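You operate a simulated robot arm through the tools that you are given. There is no shell and no other tool.

You are at the controls of a simulated robot arm. One attempt, no reset.

## Task
Put things in order on the top of the serving table. At the end: the grey dusting brush is in the silver pot; the grey rolled cloth stands where the white scoop stood; the white scoop from the top of the serving table stands where the grey pestle stood; the grey pestle stands where the grey dusting brush stood; whatever was shut is shut again. Leave all else as you found it, and nothing knocked over.

It is judged by the outcome, as a careful person would: the job done as asked, and still so three seconds after it is handed in. It fails if anything else is knocked over, pushed out of place, dropped, spilled or broken. Flat cloth is picked up by pressing the open fingertips on it (5 to 10 N) and closing them slowly along it; thin cloth reads only 2 to 8 mm in the jaws.

## Robot
A 7-joint arm with a two-finger parallel gripper, fixed in place. Base frame: the origin is on the floor under the middle of its stand, x ahead of it, y to its left, z up; the work surface is at about z = 850. Readings come in mm, rad, newtons and seconds.
With the tool pointing down near the work surface it reaches from about 300 to 700 mm from the base axis. Its first joint turns from -1.152 to 1.152 rad. Payload 1.57 kg.
The TCP is the grasp point between the finger pads, 30 mm short of the fingertips. In the tool frame z runs along the fingers and y along their closing line. Largest opening 110 mm; finger width 24, thickness 12; the body of the gripper, 48 by 112 mm, starts 78 mm behind the TCP.
Orientation is told as [roll, pitch, yaw] about the base's x, y, z axes, in that order, counted from this pose: with the fingers straight down and closing along the base's y, the tool's x points along the base's -x, its y along +y and its z along -z.

## Interface
- The arm moves only by the tool step_arm. Its argument "plan" is a list that holds one entry, the list of rows, each a list of 7 numbers: the turn, a rotation vector about the tool's x, y, z in degrees, then the shift along the tool's x, y, z in mm, then the opening, from 0 (shut) to 1 (fully open). In form: [[[ax, ay, az, x, y, z, gripper], ...]]. A call has 1 to 20 rows; each row shifts and turns the commanded pose from where the row before left it, along the tool's axes as they then stand. Each row takes 0.2 s and may step no farther than 50 mm and 0.15 rad from the row before; otherwise, or with a gripper value out of range, the whole call is refused. A pose out of reach is approached as far as the arm can. The call stops where the force on the tool passes 40 N (or 10 N more than at its start, if that is more) or the arm is blocked; 0.2 s more then pass. Each finger travels about 108 mm/s and halts on what it meets, pressing with about 31 N; the grip force reading is that of the motor and also rises with nothing between the fingers. The clock runs only during rows and for 0.2 s after the last one: add rows that do not move to give the fingers time. The reply holds the time, the measured pose of the TCP, the force on the tool along the base axes, the opening and the grip force, in the units named above and with some noise, with the torque about the TCP (base axes, N m) and any sound that the robot's microphone picked up, and new pictures: "pictures" is both (left out), scene, wrist or none.
- Cameras (640 x 400 px; columns grow to the right, rows downward): "scene" is fixed at [158, -388.1, 1398.2]; the picture's right is [0.87, -0.48, 0.00], its down [-0.28, -0.50, -0.82] and it looks along [0.40, 0.71, -0.58] (base axes); focal length 337 px, centre (320, 200). "wrist" rides on the gripper at [70, 16, -141] in the tool frame; the picture's right is [-0.23, 0.97, 0.00], its down [-0.86, -0.20, -0.48] and it looks along [-0.47, -0.11, 0.88] (tool axes); focal length 222 px, centre (320, 200). There is no depth. A picture from a camera that has moved, and an enlarged one, comes with that camera's place and axes in the base frame and with its lens. The place of the scene camera against the robot may be out by one fixed shift of up to 12 mm in any direction.
- inspect(camera, box): a new picture of the part [left, top, right, bottom] of that camera's present view, enlarged. The clock stands still meanwhile.
- finish_job(): hands the job in; it is judged then, once.

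Places have to be worked out from the pictures, the camera data and where the tool is seen. Open the gripper and draw the arm clear of the work before you hand the job in, unless the task says otherwise.

The tools are called after "Request:" by a JSON object that holds its "name" and its "arguments". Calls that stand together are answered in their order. step_arm: Moves the arm, as the interface text tells. Its arguments: {"type":"object","properties":{"plan":{"type":"array","items":{"type":"array","items":{"type":"array","items":{"type":"number"}}}},"pictures":{"type":"string","enum":["both","scene","wrist","none"]}},"required":["plan"]} The other tools are called the same way: inspect (camera, box) takes an enlarged picture of a part of a camera's view; finish_job () hands the job in.

At the start:

```text
clock: 0.0
tcp_pos: [476.4, -91.8, 1206.8]
tool_rot: [0.0, 0.001, 0.001]
wrist_force: [-0.2, 0.7, -0.2]
ft_torque: [-0.01, 0.0, 0.01]
gripper_width: 110.2
gripper_force: 0.0
```

scene: 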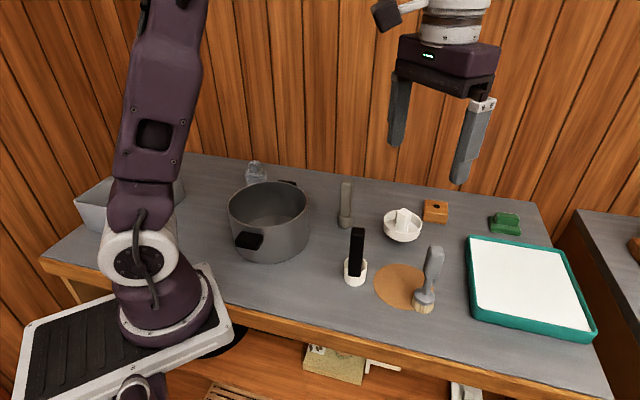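
wrist: 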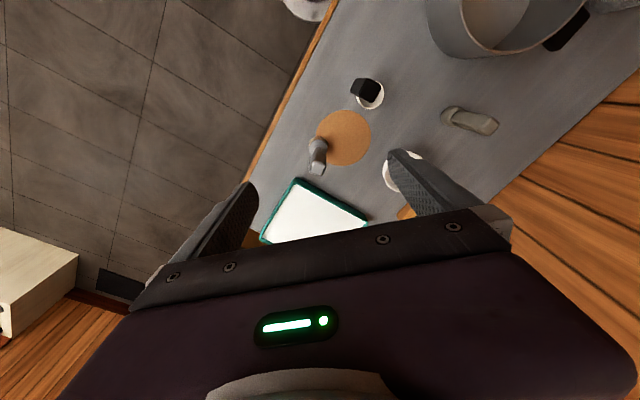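

I'll begin by looking closely at the scene to identify the objects.

Request:
{"name": "inspect", "arguments": {"camera": "scene", "box": [320, 160, 480, 330]}}

Request:
{"name": "inspect", "arguments": {"camera": "scene", "box": [200, 150, 360, 290]}}

Request:
{"name": "inspect", "arguments": {"camera": "scene", "box": [400, 180, 640, 400]}}

Request:
{"name": "inspect", "arguments": {"camera": "scene", "box": [200, 320, 500, 400]}}

Request:
{"name": "inspect", "arguments": {"camera": "scene", "box": [0, 140, 240, 400]}}

Request:
{"name": "inspect", "arguments": {"camera": "wrist", "box": [240, 0, 640, 250]}}

```text
2.35 times, centred on (400, 245) of scene
camera zoom: at [158.0, -388.1, 1398.2], right [0.87, -0.48, 0.0], down [-0.28, -0.5, -0.82], along [0.4, 0.71, -0.58], focal length 793 px, centre (132, 94)
```

zoom: 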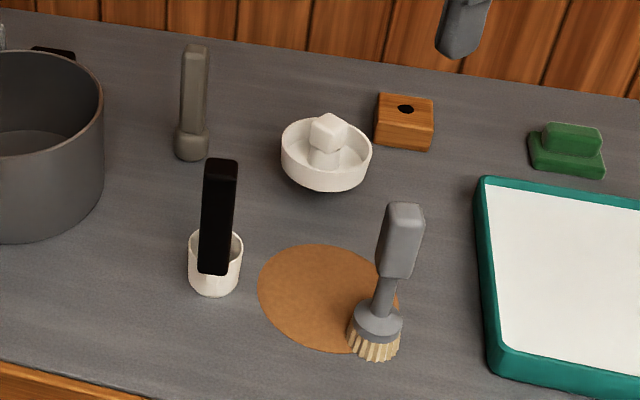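

```text
2.86 times, centred on (280, 220) of scene
camera zoom: at [158.0, -388.1, 1398.2], right [0.87, -0.48, 0.0], down [-0.28, -0.5, -0.82], along [0.4, 0.71, -0.58], focal length 963 px, centre (434, 143)
```

zoom: 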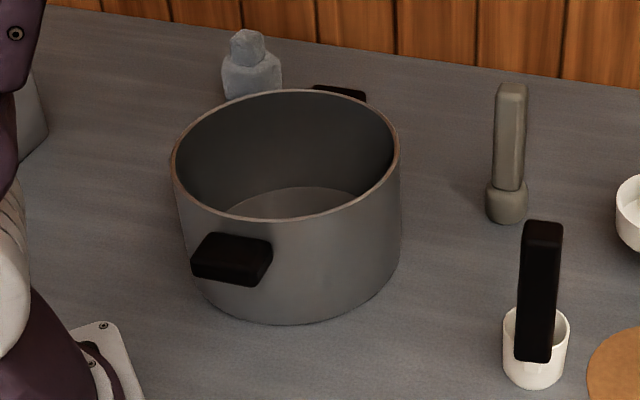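

```text
1.82 times, centred on (520, 290) of scene
camera zoom: at [158.0, -388.1, 1398.2], right [0.87, -0.48, 0.0], down [-0.28, -0.5, -0.82], along [0.4, 0.71, -0.58], focal length 613 px, centre (-44, 36)
```

zoom: 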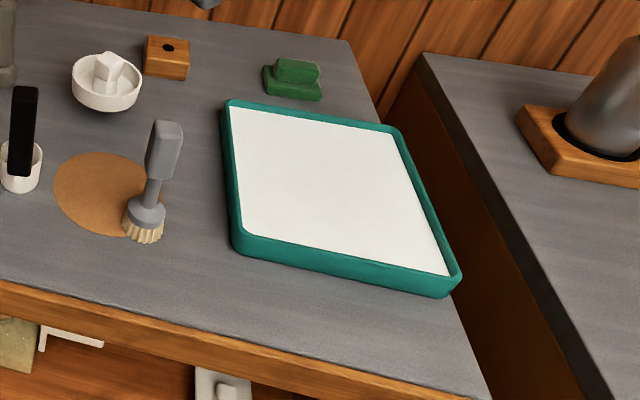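

```text
2.13 times, centred on (350, 360) of scene
camera zoom: at [158.0, -388.1, 1398.2], right [0.87, -0.48, 0.0], down [-0.28, -0.5, -0.82], along [0.4, 0.71, -0.58], focal length 719 px, centre (256, -141)
```

zoom: 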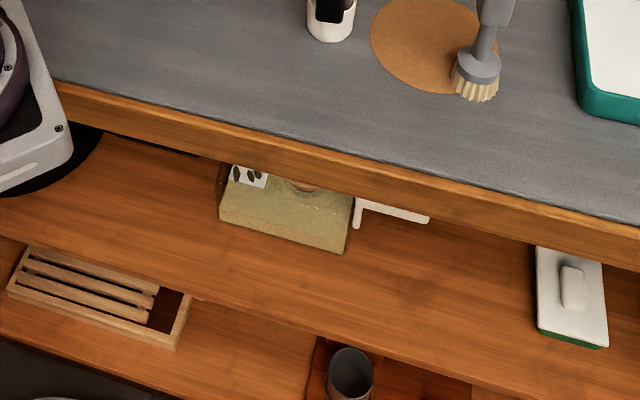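

```text
1.54 times, centred on (120, 270) of scene
camera zoom: at [158.0, -388.1, 1398.2], right [0.87, -0.48, 0.0], down [-0.28, -0.5, -0.82], along [0.4, 0.71, -0.58], focal length 519 px, centre (628, 92)
```

zoom: 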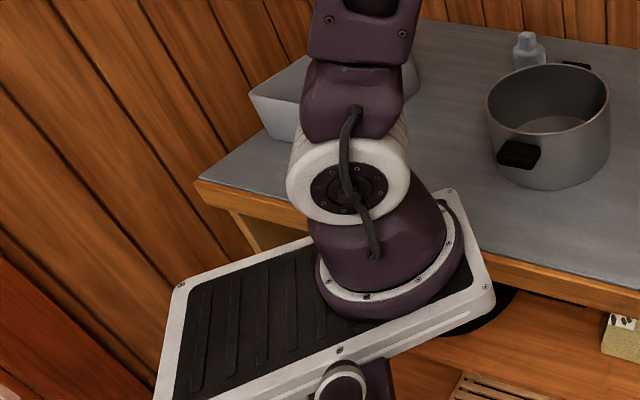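

```text
1.60 times, centred on (440, 125) of wrist
camera zoom: at [407.9, -75.2, 1347.6], right [0.23, 0.97, 0.0], down [0.86, -0.2, 0.48], along [0.47, -0.11, -0.88], focal length 355 px, centre (128, 320)
```

zoom: 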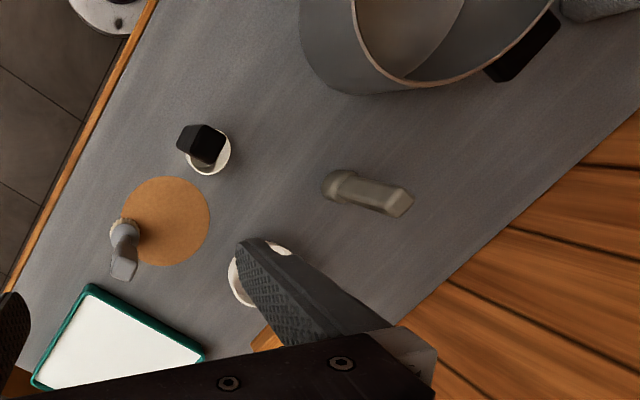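

Brush, pestle and scoop candidates are visible; the grey rolled cloth is not yet identified. I look closer at the right-hand side table, the item behind the pot, and the box behind the arm.

Request:
{"name": "inspect", "arguments": {"camera": "scene", "box": [560, 180, 640, 300]}}

Request:
{"name": "inspect", "arguments": {"camera": "scene", "box": [230, 150, 310, 200]}}

Request:
{"name": "inspect", "arguments": {"camera": "scene", "box": [60, 150, 200, 240]}}

Request:
{"name": "inspect", "arguments": {"camera": "scene", "box": [375, 190, 455, 250]}}

Request:
{"name": "inspect", "arguments": {"camera": "scene", "box": [330, 170, 380, 290]}}

Request:
{"name": "inspect", "arguments": {"camera": "scene", "box": [300, 335, 500, 400]}}

```text
3.33 times, centred on (600, 240) of scene
camera zoom: at [158.0, -388.1, 1398.2], right [0.87, -0.48, 0.0], down [-0.28, -0.5, -0.82], along [0.4, 0.71, -0.58], focal length 1124 px, centre (-613, 67)
```

zoom: 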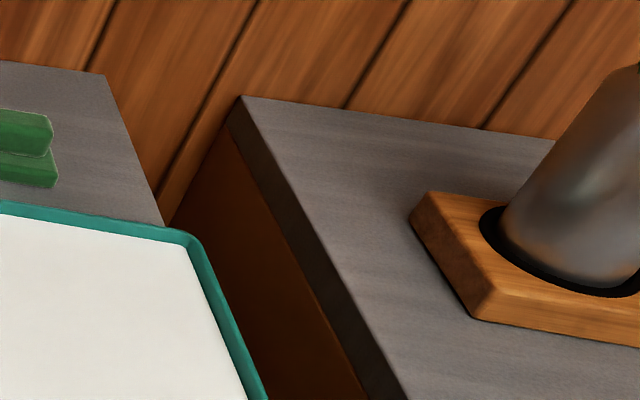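

```text
8.00 times, centred on (270, 175) of scene
camera zoom: at [158.0, -388.1, 1398.2], right [0.87, -0.48, 0.0], down [-0.28, -0.5, -0.82], along [0.4, 0.71, -0.58], focal length 2697 px, centre (720, 400)
```

zoom: 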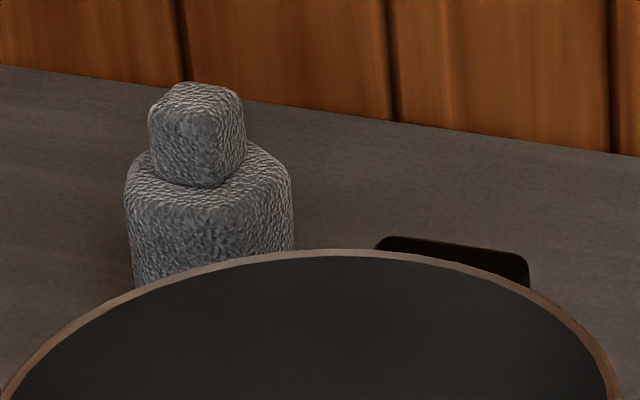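

```text
4.44 times, centred on (130, 195) of scene
camera zoom: at [158.0, -388.1, 1398.2], right [0.87, -0.48, 0.0], down [-0.28, -0.5, -0.82], along [0.4, 0.71, -0.58], focal length 1498 px, centre (1164, 222)
```

zoom: 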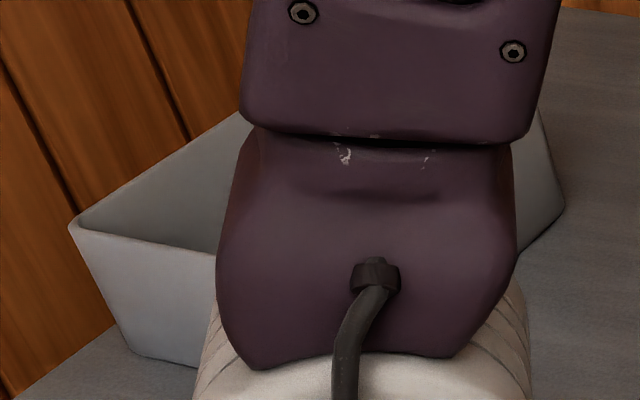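

```text
6.67 times, centred on (415, 220) of scene
camera zoom: at [158.0, -388.1, 1398.2], right [0.87, -0.48, 0.0], down [-0.28, -0.5, -0.82], along [0.4, 0.71, -0.58], focal length 2247 px, centre (-313, 67)
```

zoom: 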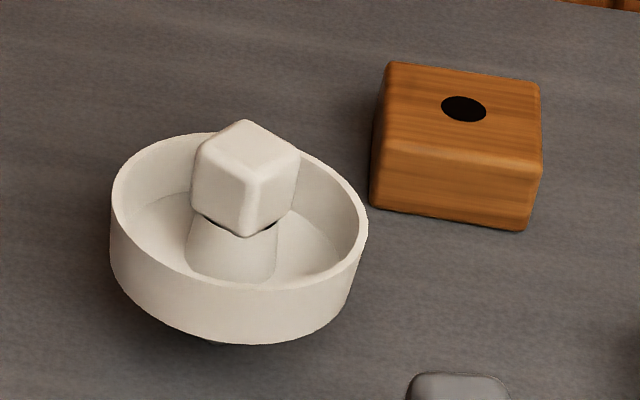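

```text
3.33 times, centred on (355, 230) of scene
camera zoom: at [158.0, -388.1, 1398.2], right [0.87, -0.48, 0.0], down [-0.28, -0.5, -0.82], along [0.4, 0.71, -0.58], focal length 1124 px, centre (203, 100)
```

zoom: 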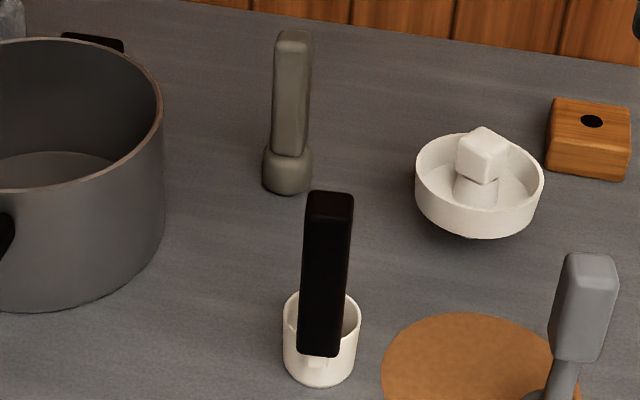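

```text
3.20 times, centred on (400, 368) of scene
camera zoom: at [158.0, -388.1, 1398.2], right [0.87, -0.48, 0.0], down [-0.28, -0.5, -0.82], along [0.4, 0.71, -0.58], focal length 1079 px, centre (64, -336)
```

zoom: 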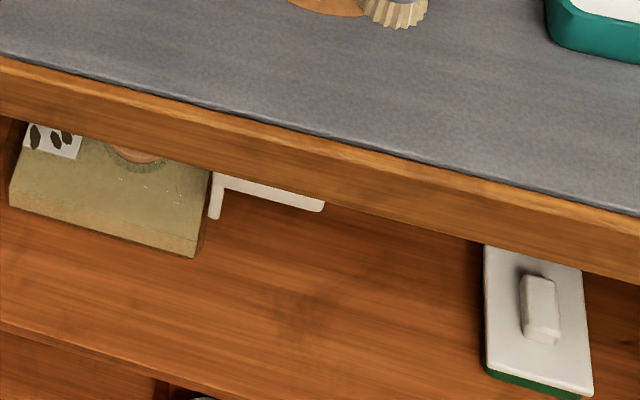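

The grey terry roll behind the pot is the rolled cloth; the white cup with the black upright handle is the scoop, with the brush at about (525,-117) and the pestle at about (540,172). I'll move the wrist camera to get a closer look at the brush before grasping.

Request:
{"name": "step_arm", "arguments": {"plan": [[[0, 0, 0, 20, -12, 40, 1], [0, 0, 0, 20, -13, 40, 1], [0, 0, 0, 0, 0, 0, 1]]], "pictures": "both"}}

```text
clock: 0.8
tcp_pos: [434.4, -118.3, 1125.5]
tool_rot: [0.0, 0.0, 0.0]
wrist_force: [0.4, -0.1, -0.6]
ft_torque: [0.01, 0.0, 0.01]
gripper_width: 110.1
gripper_force: 0.1
camera wrist: at [365.5, -100.9, 1267.0], right [0.23, 0.97, 0.0], down [0.86, -0.2, 0.48], along [0.47, -0.11, -0.88], focal length 222 px, centre (320, 200)
```

scene: 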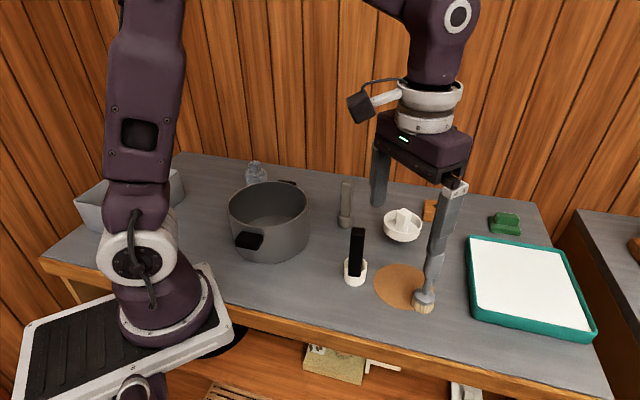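
wrist: 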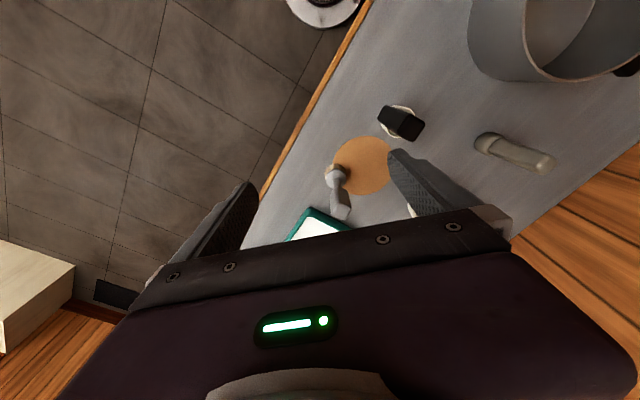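

The brush is at the left of the fingers in the wrist view. Let me enlarge this view to find the handle's orientation and exact place.

Request:
{"name": "inspect", "arguments": {"camera": "wrist", "box": [280, 90, 440, 230]}}

Request:
{"name": "inspect", "arguments": {"camera": "wrist", "box": [440, 0, 640, 200]}}

```text
2.86 times, centred on (360, 160) of wrist
camera zoom: at [365.5, -100.9, 1267.0], right [0.23, 0.97, 0.0], down [0.86, -0.2, 0.48], along [0.47, -0.11, -0.88], focal length 635 px, centre (206, 314)
```

zoom: 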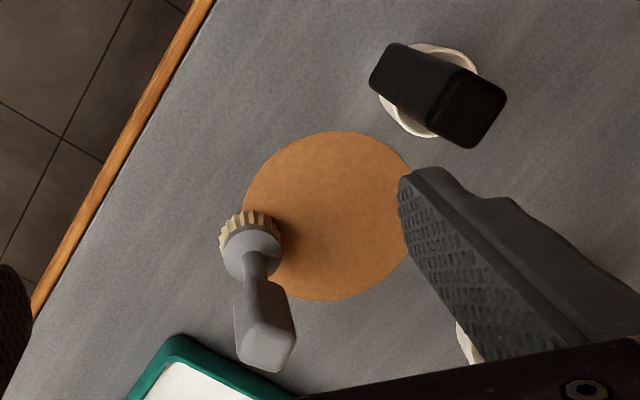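

```text
2.00 times, centred on (540, 100) of wrist
camera zoom: at [365.5, -100.9, 1267.0], right [0.23, 0.97, 0.0], down [0.86, -0.2, 0.48], along [0.47, -0.11, -0.88], focal length 444 px, centre (-120, 400)
```

zoom: 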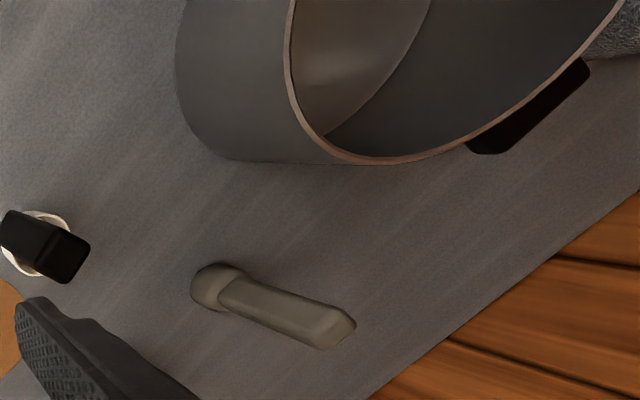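

The brush works out at about (535,-109), upright, top near z=993. I zoom harder on the handle top to find its orientation.

Request:
{"name": "inspect", "arguments": {"camera": "wrist", "box": [320, 155, 370, 225]}}

Request:
{"name": "inspect", "arguments": {"camera": "scene", "box": [405, 235, 455, 320]}}

Request:
{"name": "inspect", "arguments": {"camera": "wrist", "box": [465, 125, 565, 185]}}

Request:
{"name": "inspect", "arguments": {"camera": "wrist", "box": [365, 90, 435, 150]}}

```text
5.71 times, centred on (345, 190) of wrist
camera zoom: at [365.5, -100.9, 1267.0], right [0.23, 0.97, 0.0], down [0.86, -0.2, 0.48], along [0.47, -0.11, -0.88], focal length 1269 px, centre (177, 257)
```

zoom: 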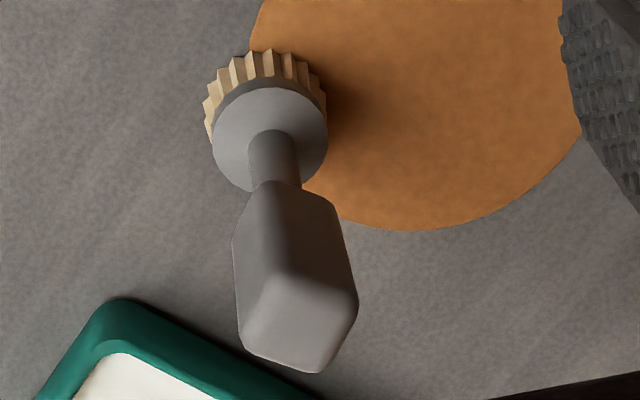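

```text
4.71 times, centred on (430, 278) of scene
camera zoom: at [158.0, -388.1, 1398.2], right [0.87, -0.48, 0.0], down [-0.28, -0.5, -0.82], along [0.4, 0.71, -0.58], focal length 1586 px, centre (-198, -165)
```

zoom: 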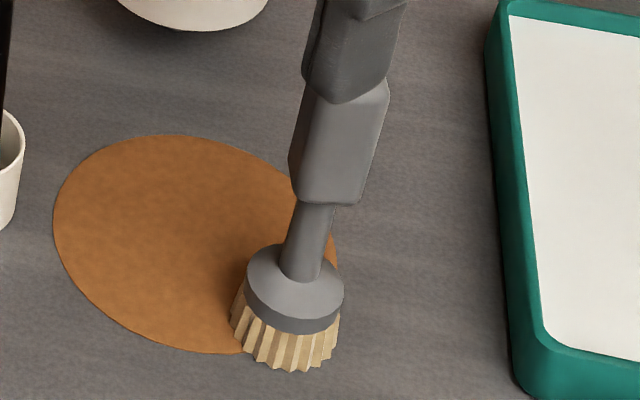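

```text
6.40 times, centred on (515, 155) of wrist
camera zoom: at [365.5, -100.9, 1267.0], right [0.23, 0.97, 0.0], down [0.86, -0.2, 0.48], along [0.47, -0.11, -0.88], focal length 1422 px, centre (-928, 488)
```

zoom: 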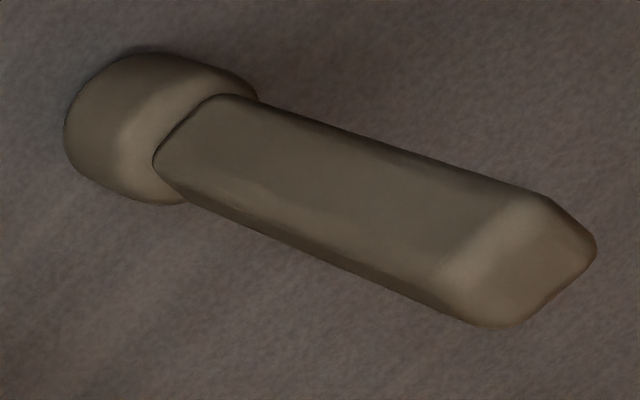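

```text
6.67 times, centred on (400, 120) of wrist
camera zoom: at [365.5, -100.9, 1267.0], right [0.23, 0.97, 0.0], down [0.86, -0.2, 0.48], along [0.47, -0.11, -0.88], focal length 1481 px, centre (-213, 733)
```

zoom: 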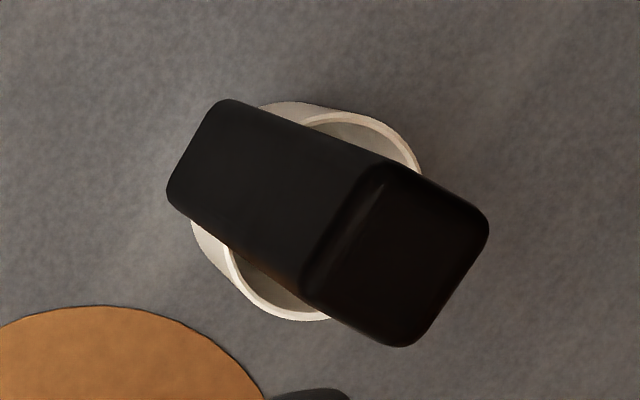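

The handles are about 24–25 mm square, turned so that their faces lie near 50°/140° in the base frame, in line with the table. I'll move above the brush at (536,-109) and turn the gripper to a yaw of about -40°.

Request:
{"name": "step_arm", "arguments": {"plan": [[[0, 0, 0, -34, 3, 17, 1], [0, 0, 0, -34, 3, 17, 1], [0, 0, 0, -33.6, 3, 17, 1], [0, 0, 8, 0, 0, 0, 1], [0, 0, 8, 0, 0, 0, 1], [0, 0, 8, 0, 0, 0, 1], [0, 0, 8, 0, 0, 0, 1], [0, 0, 8, 0, 0, 0, 1], [0, 0, 0, 0, 0, 0, 1]]], "pictures": "both"}}

```text
clock: 2.8
tcp_pos: [538.9, -106.8, 1074.9]
tool_rot: [0.0, 0.0, -0.698]
wrist_force: [-0.2, -0.2, 0.1]
ft_torque: [0.02, -0.01, 0.03]
gripper_width: 109.9
gripper_force: 0.0
camera wrist: at [496.8, -48.7, 1216.0], right [0.8, 0.6, 0.0], down [0.53, -0.7, 0.48], along [0.29, -0.38, -0.88], focal length 222 px, centre (320, 200)
```

scene: 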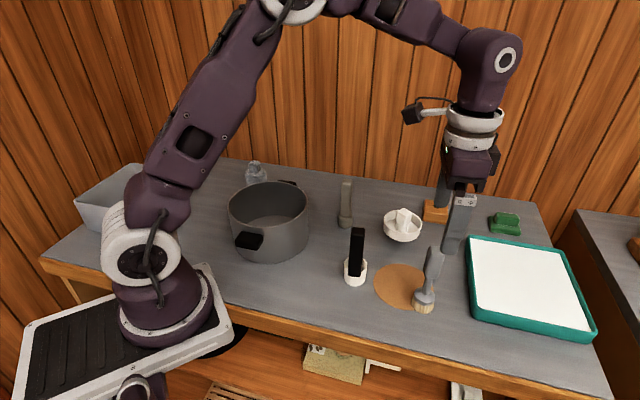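
wrist: 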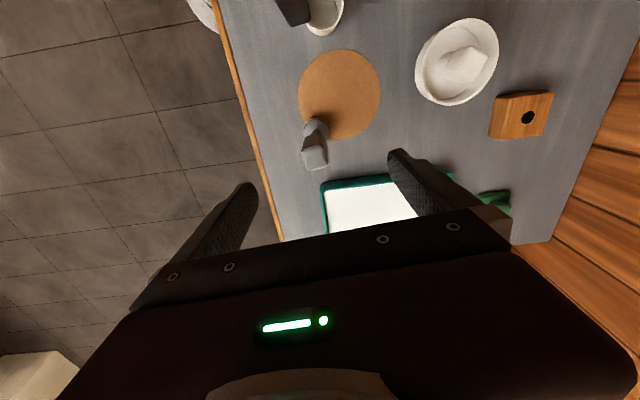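

Now above the brush; I enlarge the wrist view to check alignment of the closing line with the handle faces.

Request:
{"name": "inspect", "arguments": {"camera": "wrist", "box": [290, 100, 350, 180]}}

Request:
{"name": "inspect", "arguments": {"camera": "wrist", "box": [400, 0, 570, 150]}}

```text
5.00 times, centred on (320, 140) of wrist
camera zoom: at [496.8, -48.7, 1216.0], right [0.8, 0.6, 0.0], down [0.53, -0.7, 0.48], along [0.29, -0.38, -0.88], focal length 1111 px, centre (320, 500)
```

zoom: 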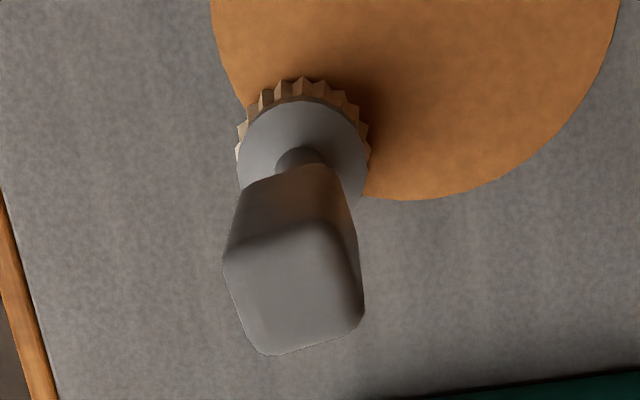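

```text
2.67 times, centred on (485, 75) of wrist
camera zoom: at [496.8, -48.7, 1216.0], right [0.8, 0.6, 0.0], down [0.53, -0.7, 0.48], along [0.29, -0.38, -0.88], focal length 592 px, centre (-120, 533)
```

zoom: 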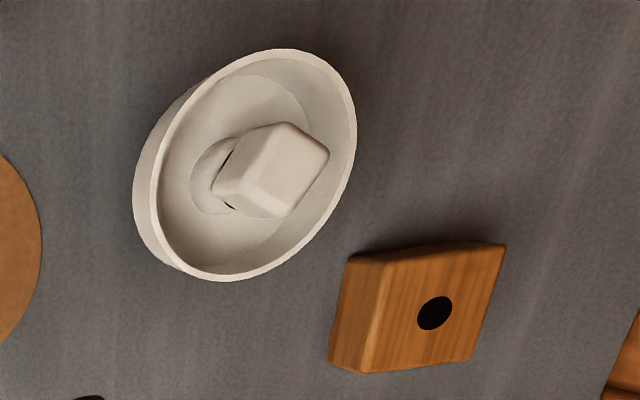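

The handle faces lie at about 56°, so yaw -34° fits; its centre is at about (536,-109). I correct the yaw by 6°, shift 3 mm, and descend with a partly open gripper to TCP z≈965.

Request:
{"name": "step_arm", "arguments": {"plan": [[[0, 0, 0, 0.7, -2.7, 0, 0.8], [0, 0, -6, 0, 0, 0, 0.8], [0, 0, 0, 0, 0, 25, 0.8], [0, 0, 0, 0, 0, 25, 0.8], [0, 0, 0, 0, 0, 20, 0.8], [0, 0, 0, 0, 0, 20, 0.8], [0, 0, 0, 0, 0, 20, 0.8], [0, 0, 0, 0, 0, 0, 0.8]]], "pictures": "both"}}

```text
clock: 4.6
tcp_pos: [535.6, -110.8, 965.3]
tool_rot: [0.001, 0.0, -0.594]
wrist_force: [0.1, -0.4, 0.0]
ft_torque: [0.01, -0.01, -0.03]
gripper_width: 87.7
gripper_force: 0.0
camera wrist: at [488.3, -57.9, 1106.7], right [0.73, 0.68, 0.0], down [0.6, -0.64, 0.48], along [0.33, -0.35, -0.88], focal length 222 px, centre (320, 200)
```

scene: 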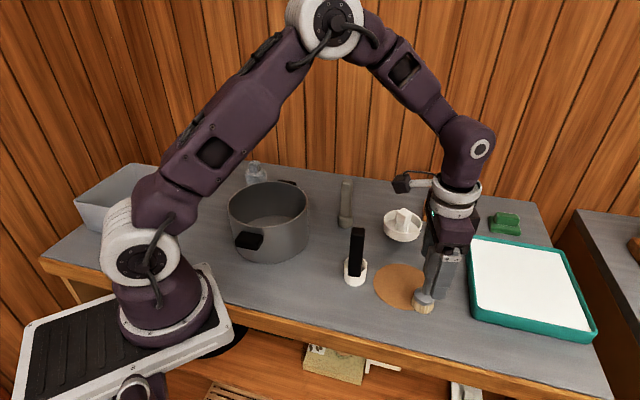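
wrist: 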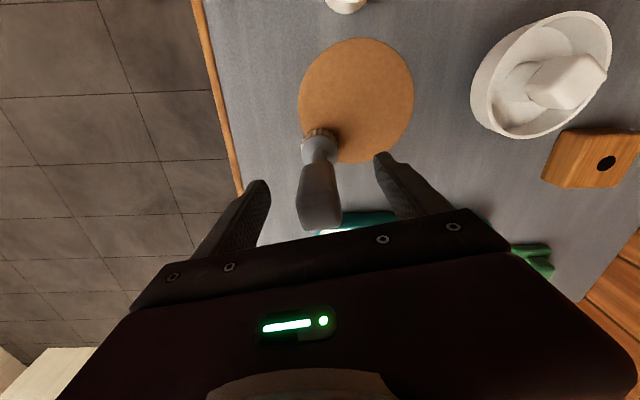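

The handle is between the open fingers. I check with a zoom whether it is centred along the finger width before closing.

Request:
{"name": "inspect", "arguments": {"camera": "wrist", "box": [240, 110, 440, 240]}}

Request:
{"name": "inspect", "arguments": {"camera": "scene", "box": [390, 210, 490, 320]}}

```text
3.08 times, centred on (340, 175) of wrist
camera zoom: at [488.3, -57.9, 1106.7], right [0.73, 0.68, 0.0], down [0.6, -0.64, 0.48], along [0.33, -0.35, -0.88], focal length 684 px, centre (258, 277)
```

zoom: 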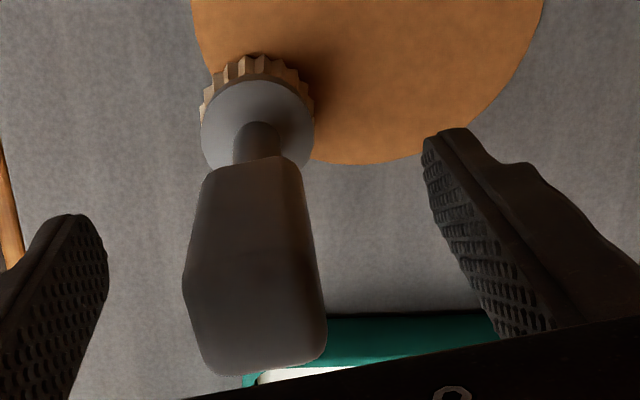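

```text
3.64 times, centred on (440, 265) of scene
camera zoom: at [158.0, -388.1, 1398.2], right [0.87, -0.48, 0.0], down [-0.28, -0.5, -0.82], along [0.4, 0.71, -0.58], focal length 1226 px, centre (-116, -36)
```

zoom: 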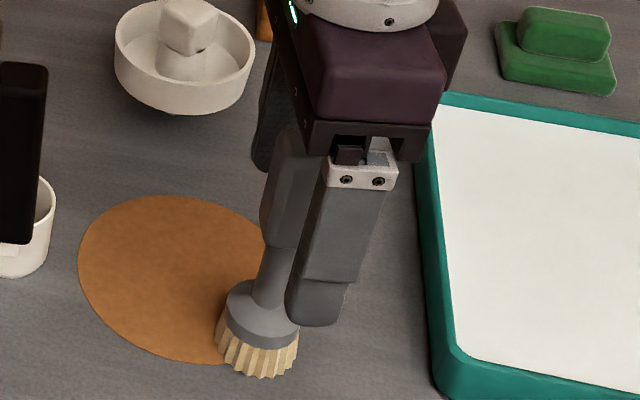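

The handle sits between the pads. I close gently step by step, then hold shut.

Request:
{"name": "step_arm", "arguments": {"plan": [[[0, 0, 0, 0, 0, 0, 0.6], [0, 0, 0, 0, 0, 0, 0.45], [0, 0, 0, 0, 0, 0, 0.35], [0, 0, 0, 0, 0, 0, 0.3], [0, 0, 0, 0, 0, 0, 0.25], [0, 0, 0, 0, 0, 0, 0.2], [0, 0, 0, 0, 0, 0, 0.1], [0, 0, 0, 0, 0, 0, 0], [0, 0, 0, 0, 0, 0, 0]]], "pictures": "both"}}

```text
clock: 6.6
tcp_pos: [535.9, -109.7, 966.5]
tool_rot: [-0.002, 0.0, -0.594]
wrist_force: [-0.6, 0.0, 0.8]
ft_torque: [-0.02, 0.01, -0.03]
gripper_width: 25.3
gripper_force: 31.2
camera wrist: at [488.3, -57.9, 1107.0], right [0.73, 0.68, 0.0], down [0.6, -0.64, 0.48], along [0.33, -0.35, -0.88], focal length 222 px, centre (320, 200)
```

scene: 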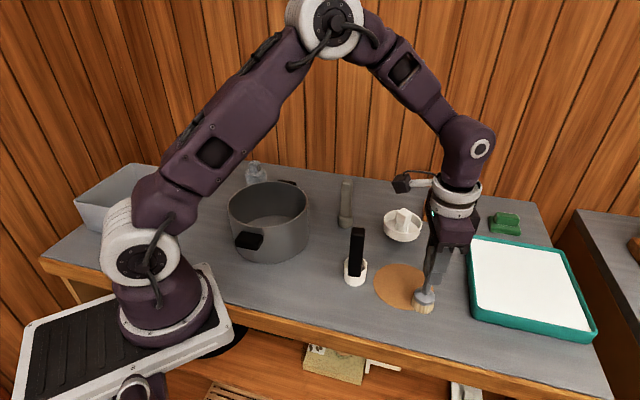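
wrist: 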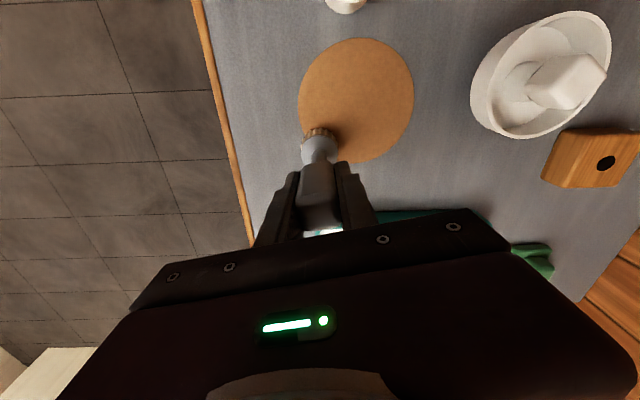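

The brush is held (25 mm, 31 N). I lift it straight up by 190 mm.

Request:
{"name": "step_arm", "arguments": {"plan": [[[0, 0, 0, 0, 0, -5, 0], [0, 0, 0, 0, 0, -10, 0], [0, 0, 0, 0, 0, -15, 0], [0, 0, 0, 0, 0, -30, 0], [0, 0, 0, 0, 0, -30, 0], [0, 0, 0, 0, 0, -30, 0], [0, 0, 0, 0, 0, -30, 0], [0, 0, 0, 0, 0, -25, 0], [0, 0, 0, 0, 0, -15, 0], [0, 0, 0, 0, 0, 0, 0]]], "pictures": "both"}}

```text
clock: 8.8
tcp_pos: [537.0, -108.3, 1154.4]
tool_rot: [0.0, -0.002, -0.594]
wrist_force: [-0.9, 0.3, -0.1]
ft_torque: [0.04, -0.04, 0.0]
gripper_width: 25.6
gripper_force: 31.2
camera wrist: at [489.6, -55.2, 1296.0], right [0.73, 0.68, 0.0], down [0.6, -0.64, 0.48], along [0.33, -0.35, -0.88], focal length 222 px, centre (320, 200)
```

scene: 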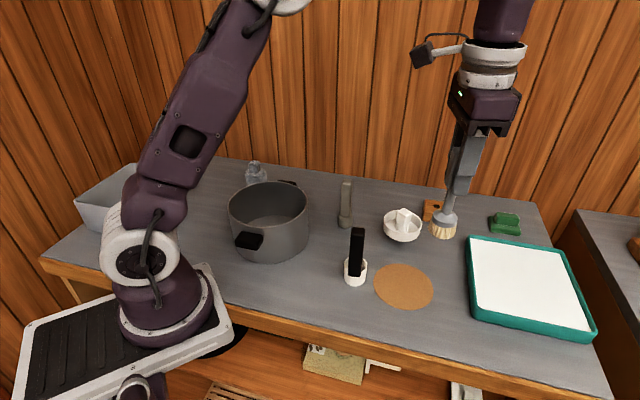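
wrist: 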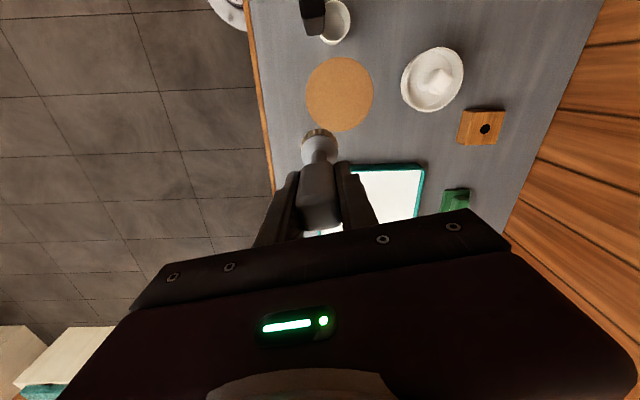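

The brush is clear of the table. I turn the gripper to about yaw +60° and carry the brush toward the pot, high over the scoop, to get a good wrist view of the pot.

Request:
{"name": "step_arm", "arguments": {"plan": [[[0, 0, -7.83, 0, 0, 0, 0], [0, 0, -7.83, 0, 0, 0, 0], [0, 0, -7.83, 0, 0, 0, 0], [0, 0, -7.83, 0, 0, 0, 0], [0, 0, -7.83, 0, 0, 0, 0], [0, 0, -7.83, 0, 0, 0, 0], [0, 0, -7.83, 0, 0, 0, 0], [0, 0, -7.83, 0, 0, 0, 0], [0, 0, -7.83, 0, 0, 0, 0], [0, 0, -7.83, 0, 0, 0, 0], [0, 0, -7.83, 0, 0, 0, 0], [0, 0, -7.87, 0, 0, 0, 0], [0, 0, 0, -13.9, 32.9, 0, 0], [0, 0, 0, -13.9, 32.9, 0, 0], [0, 0, 0, -13.9, 32.9, 0, 0], [0, 0, 0, -13.9, 32.9, 0, 0], [0, 0, 0, -13.9, 32.9, 0, 0], [0, 0, 0, -13.9, 32.9, 0, 0], [0, 0, 0, -13.9, 32.9, 0, 0], [0, 0, 0, 0, 0, 0, 0]]], "pictures": "both"}}

```text
clock: 13.0
tcp_pos: [385.7, 88.4, 1156.1]
tool_rot: [0.0, 0.001, 1.046]
wrist_force: [-0.5, -0.4, -0.6]
ft_torque: [0.02, -0.01, 0.01]
gripper_width: 25.1
gripper_force: 30.9
camera wrist: at [338.8, 36.7, 1296.3], right [-0.73, 0.68, 0.0], down [0.6, 0.64, 0.48], along [0.33, 0.35, -0.88], focal length 222 px, centre (320, 200)
```

scene: 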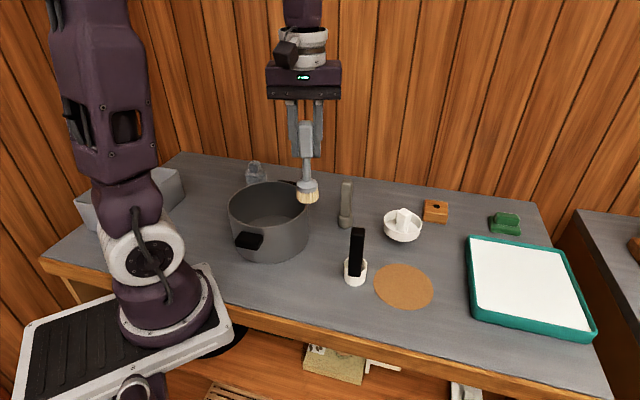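
wrist: 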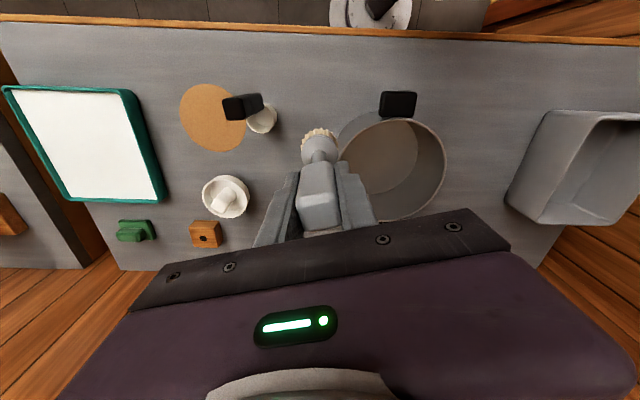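

The pot is visible in the wrist picture; I enlarge it to fit its rim.

Request:
{"name": "inspect", "arguments": {"camera": "wrist", "box": [300, 80, 480, 230]}}

Request:
{"name": "inspect", "arguments": {"camera": "wrist", "box": [160, 70, 340, 250]}}

Request:
{"name": "inspect", "arguments": {"camera": "wrist", "box": [480, 80, 640, 240]}}

```text
2.67 times, centred on (390, 155) of wrist
camera zoom: at [338.8, 36.7, 1296.3], right [-0.73, 0.68, 0.0], down [0.6, 0.64, 0.48], along [0.33, 0.35, -0.88], focal length 592 px, centre (133, 320)
```

zoom: 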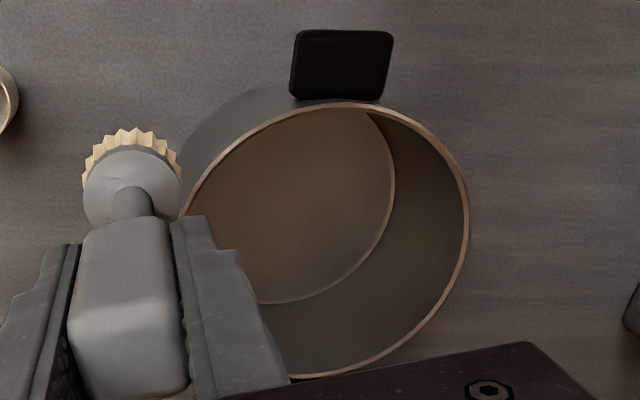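

```text
2.22 times, centred on (250, 160) of wrist
camera zoom: at [338.8, 36.7, 1296.3], right [-0.73, 0.68, 0.0], down [0.6, 0.64, 0.48], along [0.33, 0.35, -0.88], focal length 494 px, centre (476, 289)
```

zoom: 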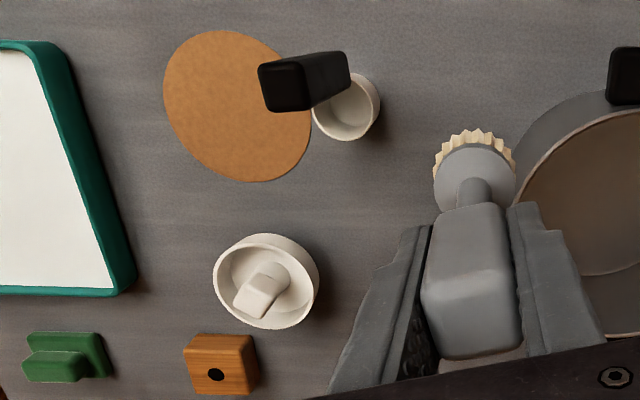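

```text
2.50 times, centred on (560, 160) of wrist
camera zoom: at [338.8, 36.7, 1296.3], right [-0.73, 0.68, 0.0], down [0.6, 0.64, 0.48], along [0.33, 0.35, -0.88], focal length 555 px, centre (-280, 300)
```

zoom: 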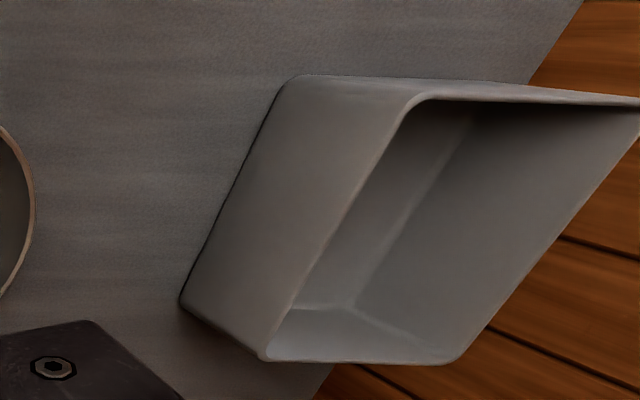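

The rim fits a circle of about 88 mm radius centred near (350,205) at z≈975. I move over its centre and lower the brush to just above the pot floor.

Request:
{"name": "step_arm", "arguments": {"plan": [[[0, 0, 0, -27.5, 29.4, 0, 0], [0, 0, 0, -27.5, 29.4, 0, 0], [0, 0, 0, -27.4, 29.5, 0, 0], [0, 0, 0, 0, 0, 0, 0], [0, 0, 0, 0, 0, 30, 0], [0, 0, 0, 0, 0, 30, 0], [0, 0, 0, 0, 0, 0, 0]]], "pictures": "both"}}

```text
clock: 14.6
tcp_pos: [350.2, 205.1, 1095.7]
tool_rot: [-0.001, 0.0, 1.047]
wrist_force: [-0.2, 0.3, -0.7]
ft_torque: [0.03, -0.01, 0.02]
gripper_width: 25.3
gripper_force: 31.0
camera wrist: at [304.0, 153.1, 1235.9], right [-0.73, 0.68, 0.0], down [0.6, 0.64, 0.48], along [0.33, 0.35, -0.88], focal length 222 px, centre (320, 200)
```

scene: 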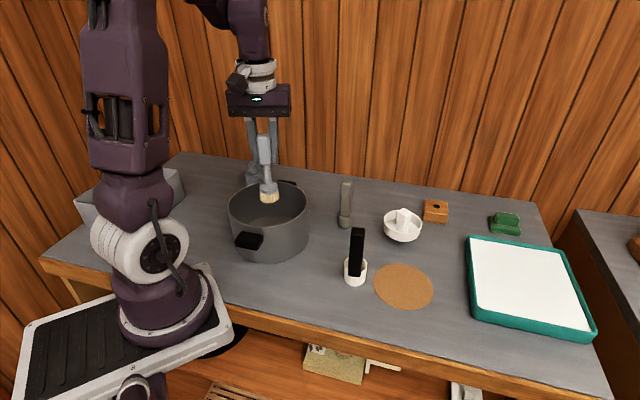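
wrist: 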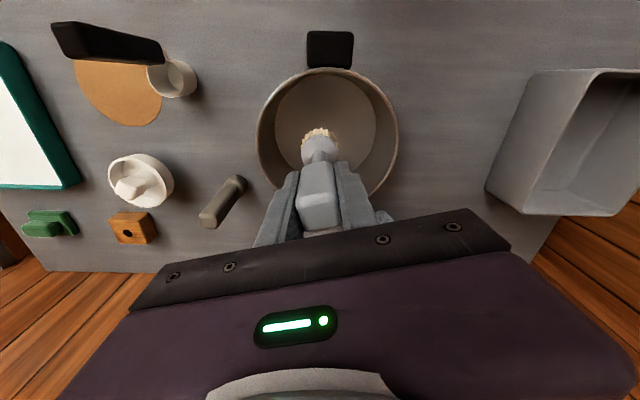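

The brush is roughly centred in the pot opening. I lower it further toward the floor.

Request:
{"name": "step_arm", "arguments": {"plan": [[[0, 0, 0, 0, 0, 25, 0], [0, 0, 0, 0, 0, 25, 0], [0, 0, 0, 0, 0, 25, 0], [0, 0, 0, 0, 0, 20, 0], [0, 0, 0, 0, 0, 10, 0], [0, 0, 0, 0, 0, 5, 0], [0, 0, 0, 0, 0, 5, 0], [0, 0, 0, 0, 0, 0, 0]]], "pictures": "both"}}

```text
clock: 16.4
tcp_pos: [350.2, 206.2, 979.0]
tool_rot: [0.0, 0.0, 1.048]
wrist_force: [-0.1, -0.1, -1.2]
ft_torque: [-0.03, -0.01, 0.01]
gripper_width: 25.6
gripper_force: 31.0
camera wrist: at [302.0, 154.6, 1120.5], right [-0.73, 0.68, 0.0], down [0.6, 0.64, 0.48], along [0.33, 0.35, -0.88], focal length 222 px, centre (320, 200)
```

scene: 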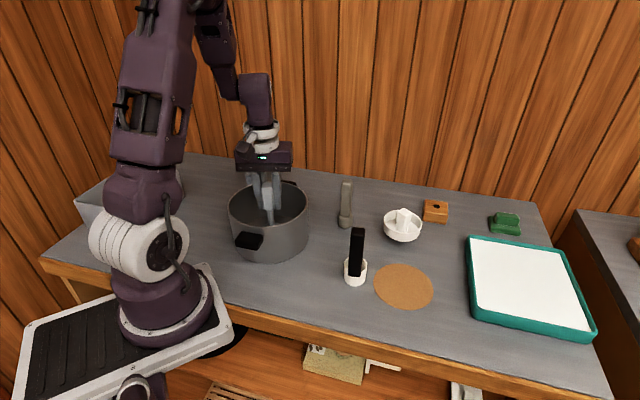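
wrist: 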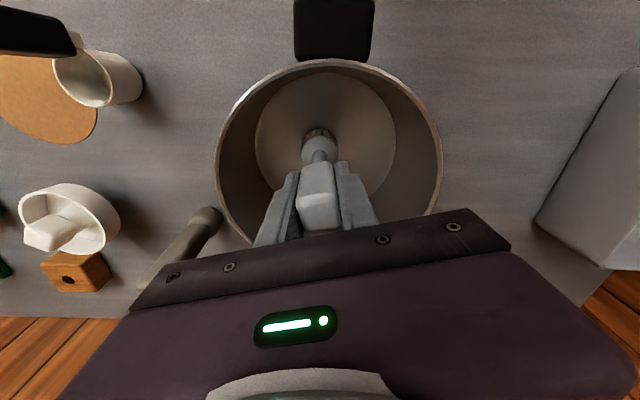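

The brush bottom is about 15 mm above table level inside the pot, no contact yet. I lower in small steps to feel the floor.

Request:
{"name": "step_arm", "arguments": {"plan": [[[0, 0, 0, 0, 0, 3, 0], [0, 0, 0, 0, 0, 3, 0], [0, 0, 0, 0, 0, 2, 0], [0, 0, 0, 0, 0, 0, 0]]], "pictures": "none"}}

Request:
{"name": "step_arm", "arguments": {"plan": [[[0, 0, 0, 0, 0, 1.5, 0], [0, 0, 0, 0, 0, 0, 0]]], "pictures": "none"}}

```text
clock: 17.4
tcp_pos: [349.3, 205.7, 973.0]
tool_rot: [0.0, 0.0, 1.048]
wrist_force: [-0.6, -1.0, -0.6]
ft_torque: [-0.02, 0.0, -0.01]
gripper_width: 25.0
gripper_force: 31.2
```

```text
clock: 18.0
tcp_pos: [349.6, 205.1, 971.7]
tool_rot: [0.0, 0.0, 1.046]
wrist_force: [-2.4, -3.0, 16.3]
ft_torque: [-0.36, 0.24, -0.03]
gripper_width: 25.4
gripper_force: 31.2
```

Contact with the pot floor is felt (16 N). I ease up 1 mm to relieve it, then open the fingers gradually.

Request:
{"name": "step_arm", "arguments": {"plan": [[[0, 0, 0, 0, 0, -1, 0], [0, 0, 0, 0, 0, 0, 0.15], [0, 0, 0, 0, 0, 0, 0.22], [0, 0, 0, 0, 0, 0, 0.26], [0, 0, 0, 0, 0, 0, 0.3], [0, 0, 0, 0, 0, 0, 0.36], [0, 0, 0, 0, 0, 0, 0.45], [0, 0, 0, 0, 0, 0, 0.55], [0, 0, 0, 0, 0, 0, 0.6], [0, 0, 0, 0, 0, 0, 0.6]]], "pictures": "both"}}

```text
clock: 20.2
tcp_pos: [348.3, 205.7, 972.1]
tool_rot: [-0.001, 0.0, 1.047]
wrist_force: [-0.8, -0.5, -0.3]
ft_torque: [-0.01, 0.06, -0.02]
gripper_width: 66.1
gripper_force: 0.0
camera wrist: at [301.9, 153.9, 1113.5], right [-0.73, 0.68, 0.0], down [0.6, 0.64, 0.48], along [0.33, 0.35, -0.88], focal length 222 px, centre (320, 200)
```

scene: 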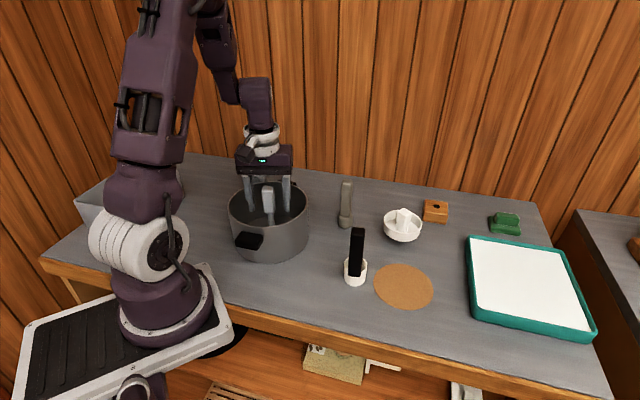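
wrist: 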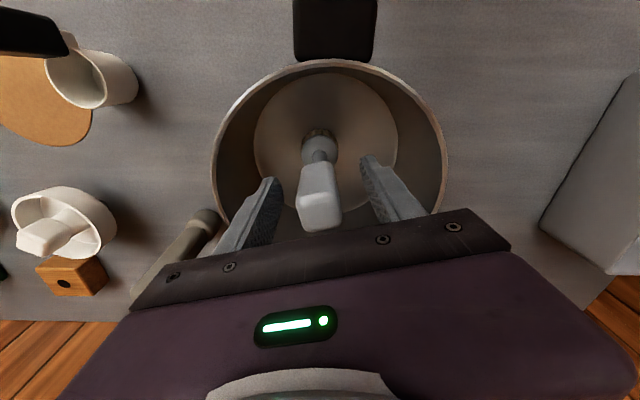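

The brush stands free inside the pot between the open fingers. I raise the gripper straight up, clear of the pot.

Request:
{"name": "step_arm", "arguments": {"plan": [[[0, 0, 0, 0, 0, -10, 0.6], [0, 0, 0, 0, 0, -20, 0.6], [0, 0, 0, 0, 0, -30, 0.6], [0, 0, 0, 0, 0, -30, 0.6], [0, 0, 0, 0, 0, -30, 0.6], [0, 0, 0, 0, 0, -30, 0.6], [0, 0, 0, 0, 0, -28, 0.6], [0, 0, 0, 0, 0, 0, 0.6]]], "pictures": "both"}}

```text
clock: 22.0
tcp_pos: [347.8, 205.3, 1149.9]
tool_rot: [-0.001, -0.001, 1.047]
wrist_force: [-0.1, 0.2, 0.2]
ft_torque: [0.0, -0.03, -0.01]
gripper_width: 66.1
gripper_force: 0.1
camera wrist: at [299.7, 154.3, 1290.7], right [-0.73, 0.68, 0.0], down [0.6, 0.64, 0.48], along [0.33, 0.35, -0.88], focal length 222 px, centre (320, 200)
```

scene: 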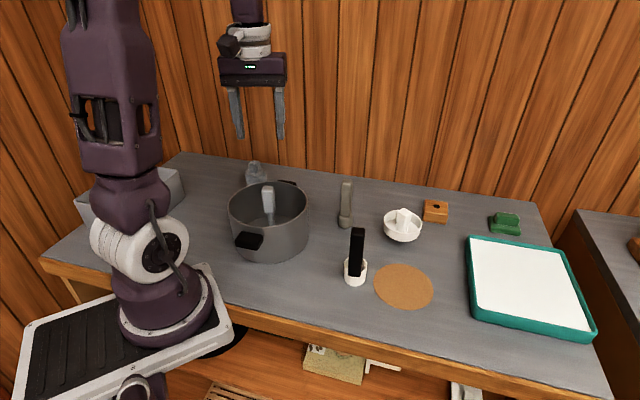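
wrist: 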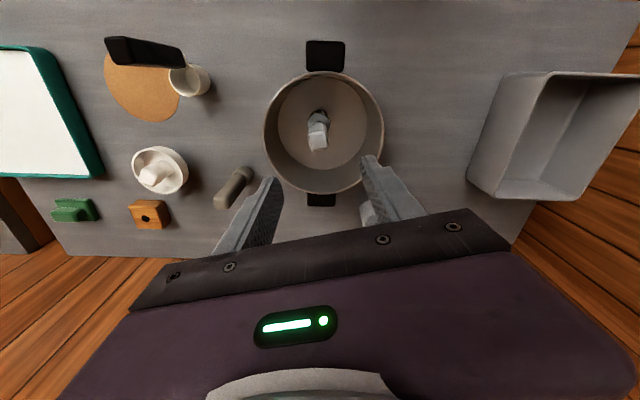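

The brush is standing in the pot. Next the pestle: I enlarge the wrist view on it and also on the cloth behind the right finger.

Request:
{"name": "inspect", "arguments": {"camera": "wrist", "box": [190, 140, 290, 230]}}

Request:
{"name": "inspect", "arguments": {"camera": "wrist", "box": [100, 30, 220, 110]}}

```text
4.44 times, centred on (240, 185) of wrist
camera zoom: at [299.7, 154.3, 1290.7], right [-0.73, 0.68, 0.0], down [0.6, 0.64, 0.48], along [0.33, 0.35, -0.88], focal length 987 px, centre (676, 267)
```

zoom: 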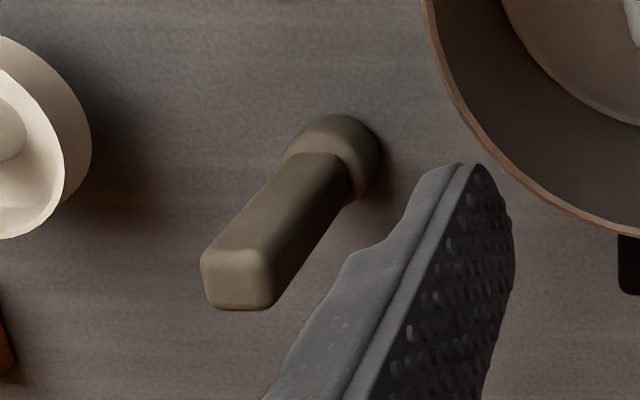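

```text
5.00 times, centred on (160, 70) of wrist
camera zoom: at [299.7, 154.3, 1290.7], right [-0.73, 0.68, 0.0], down [0.6, 0.64, 0.48], along [0.33, 0.35, -0.88], focal length 1111 px, centre (1120, 850)
```

zoom: 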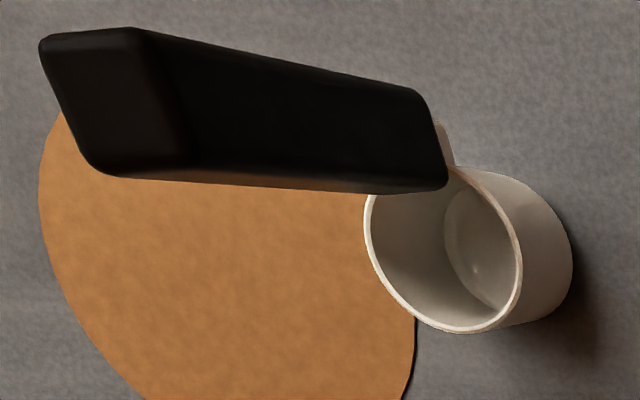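

The pestle axis is near (539,176), its handle faces near 51°, top near z=977. I move above it, turn to yaw 52° and come down to 1080 for a check.

Request:
{"name": "step_arm", "arguments": {"plan": [[[0, 0, 0, -13.7, -35.9, 0, 0.7], [0, 0, 0, -13.7, -35.9, 0, 0.7], [0, 0, 0, -13.7, -35.9, 0, 0.7], [0, 0, 0, -13.7, -35.9, 0, 0.7], [0, 0, 0, -13.6, -35.7, 0, 0.7], [0, 0, 8, 0, 0, 0, 0.7], [0, 0, 0, 0, 0, 35, 0.7], [0, 0, 0, 0, 0, 35, 0.7], [0, 0, 0, 0, 0, 0, 0.7]]], "pictures": "both"}}

```text
clock: 24.0
tcp_pos: [535.7, 174.4, 1078.9]
tool_rot: [0.001, 0.0, 0.908]
wrist_force: [0.7, -0.9, -0.4]
ft_torque: [-0.02, 0.02, 0.0]
gripper_width: 77.0
gripper_force: 0.0
camera wrist: at [481.5, 129.5, 1220.0], right [-0.63, 0.78, 0.0], down [0.68, 0.55, 0.48], along [0.37, 0.3, -0.88], focal length 222 px, centre (320, 200)
```

scene: 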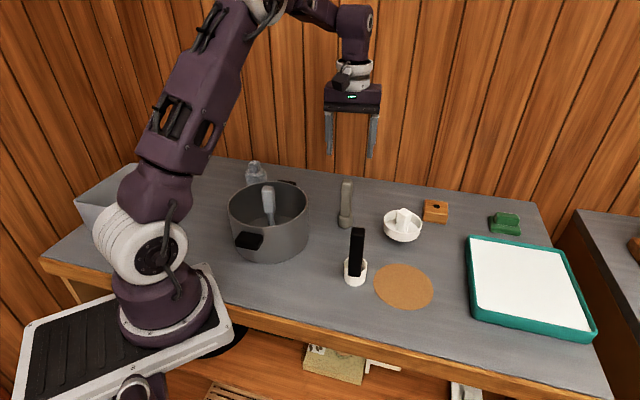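
wrist: 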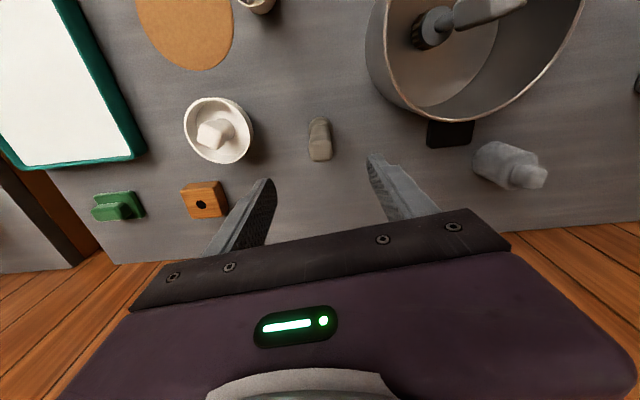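

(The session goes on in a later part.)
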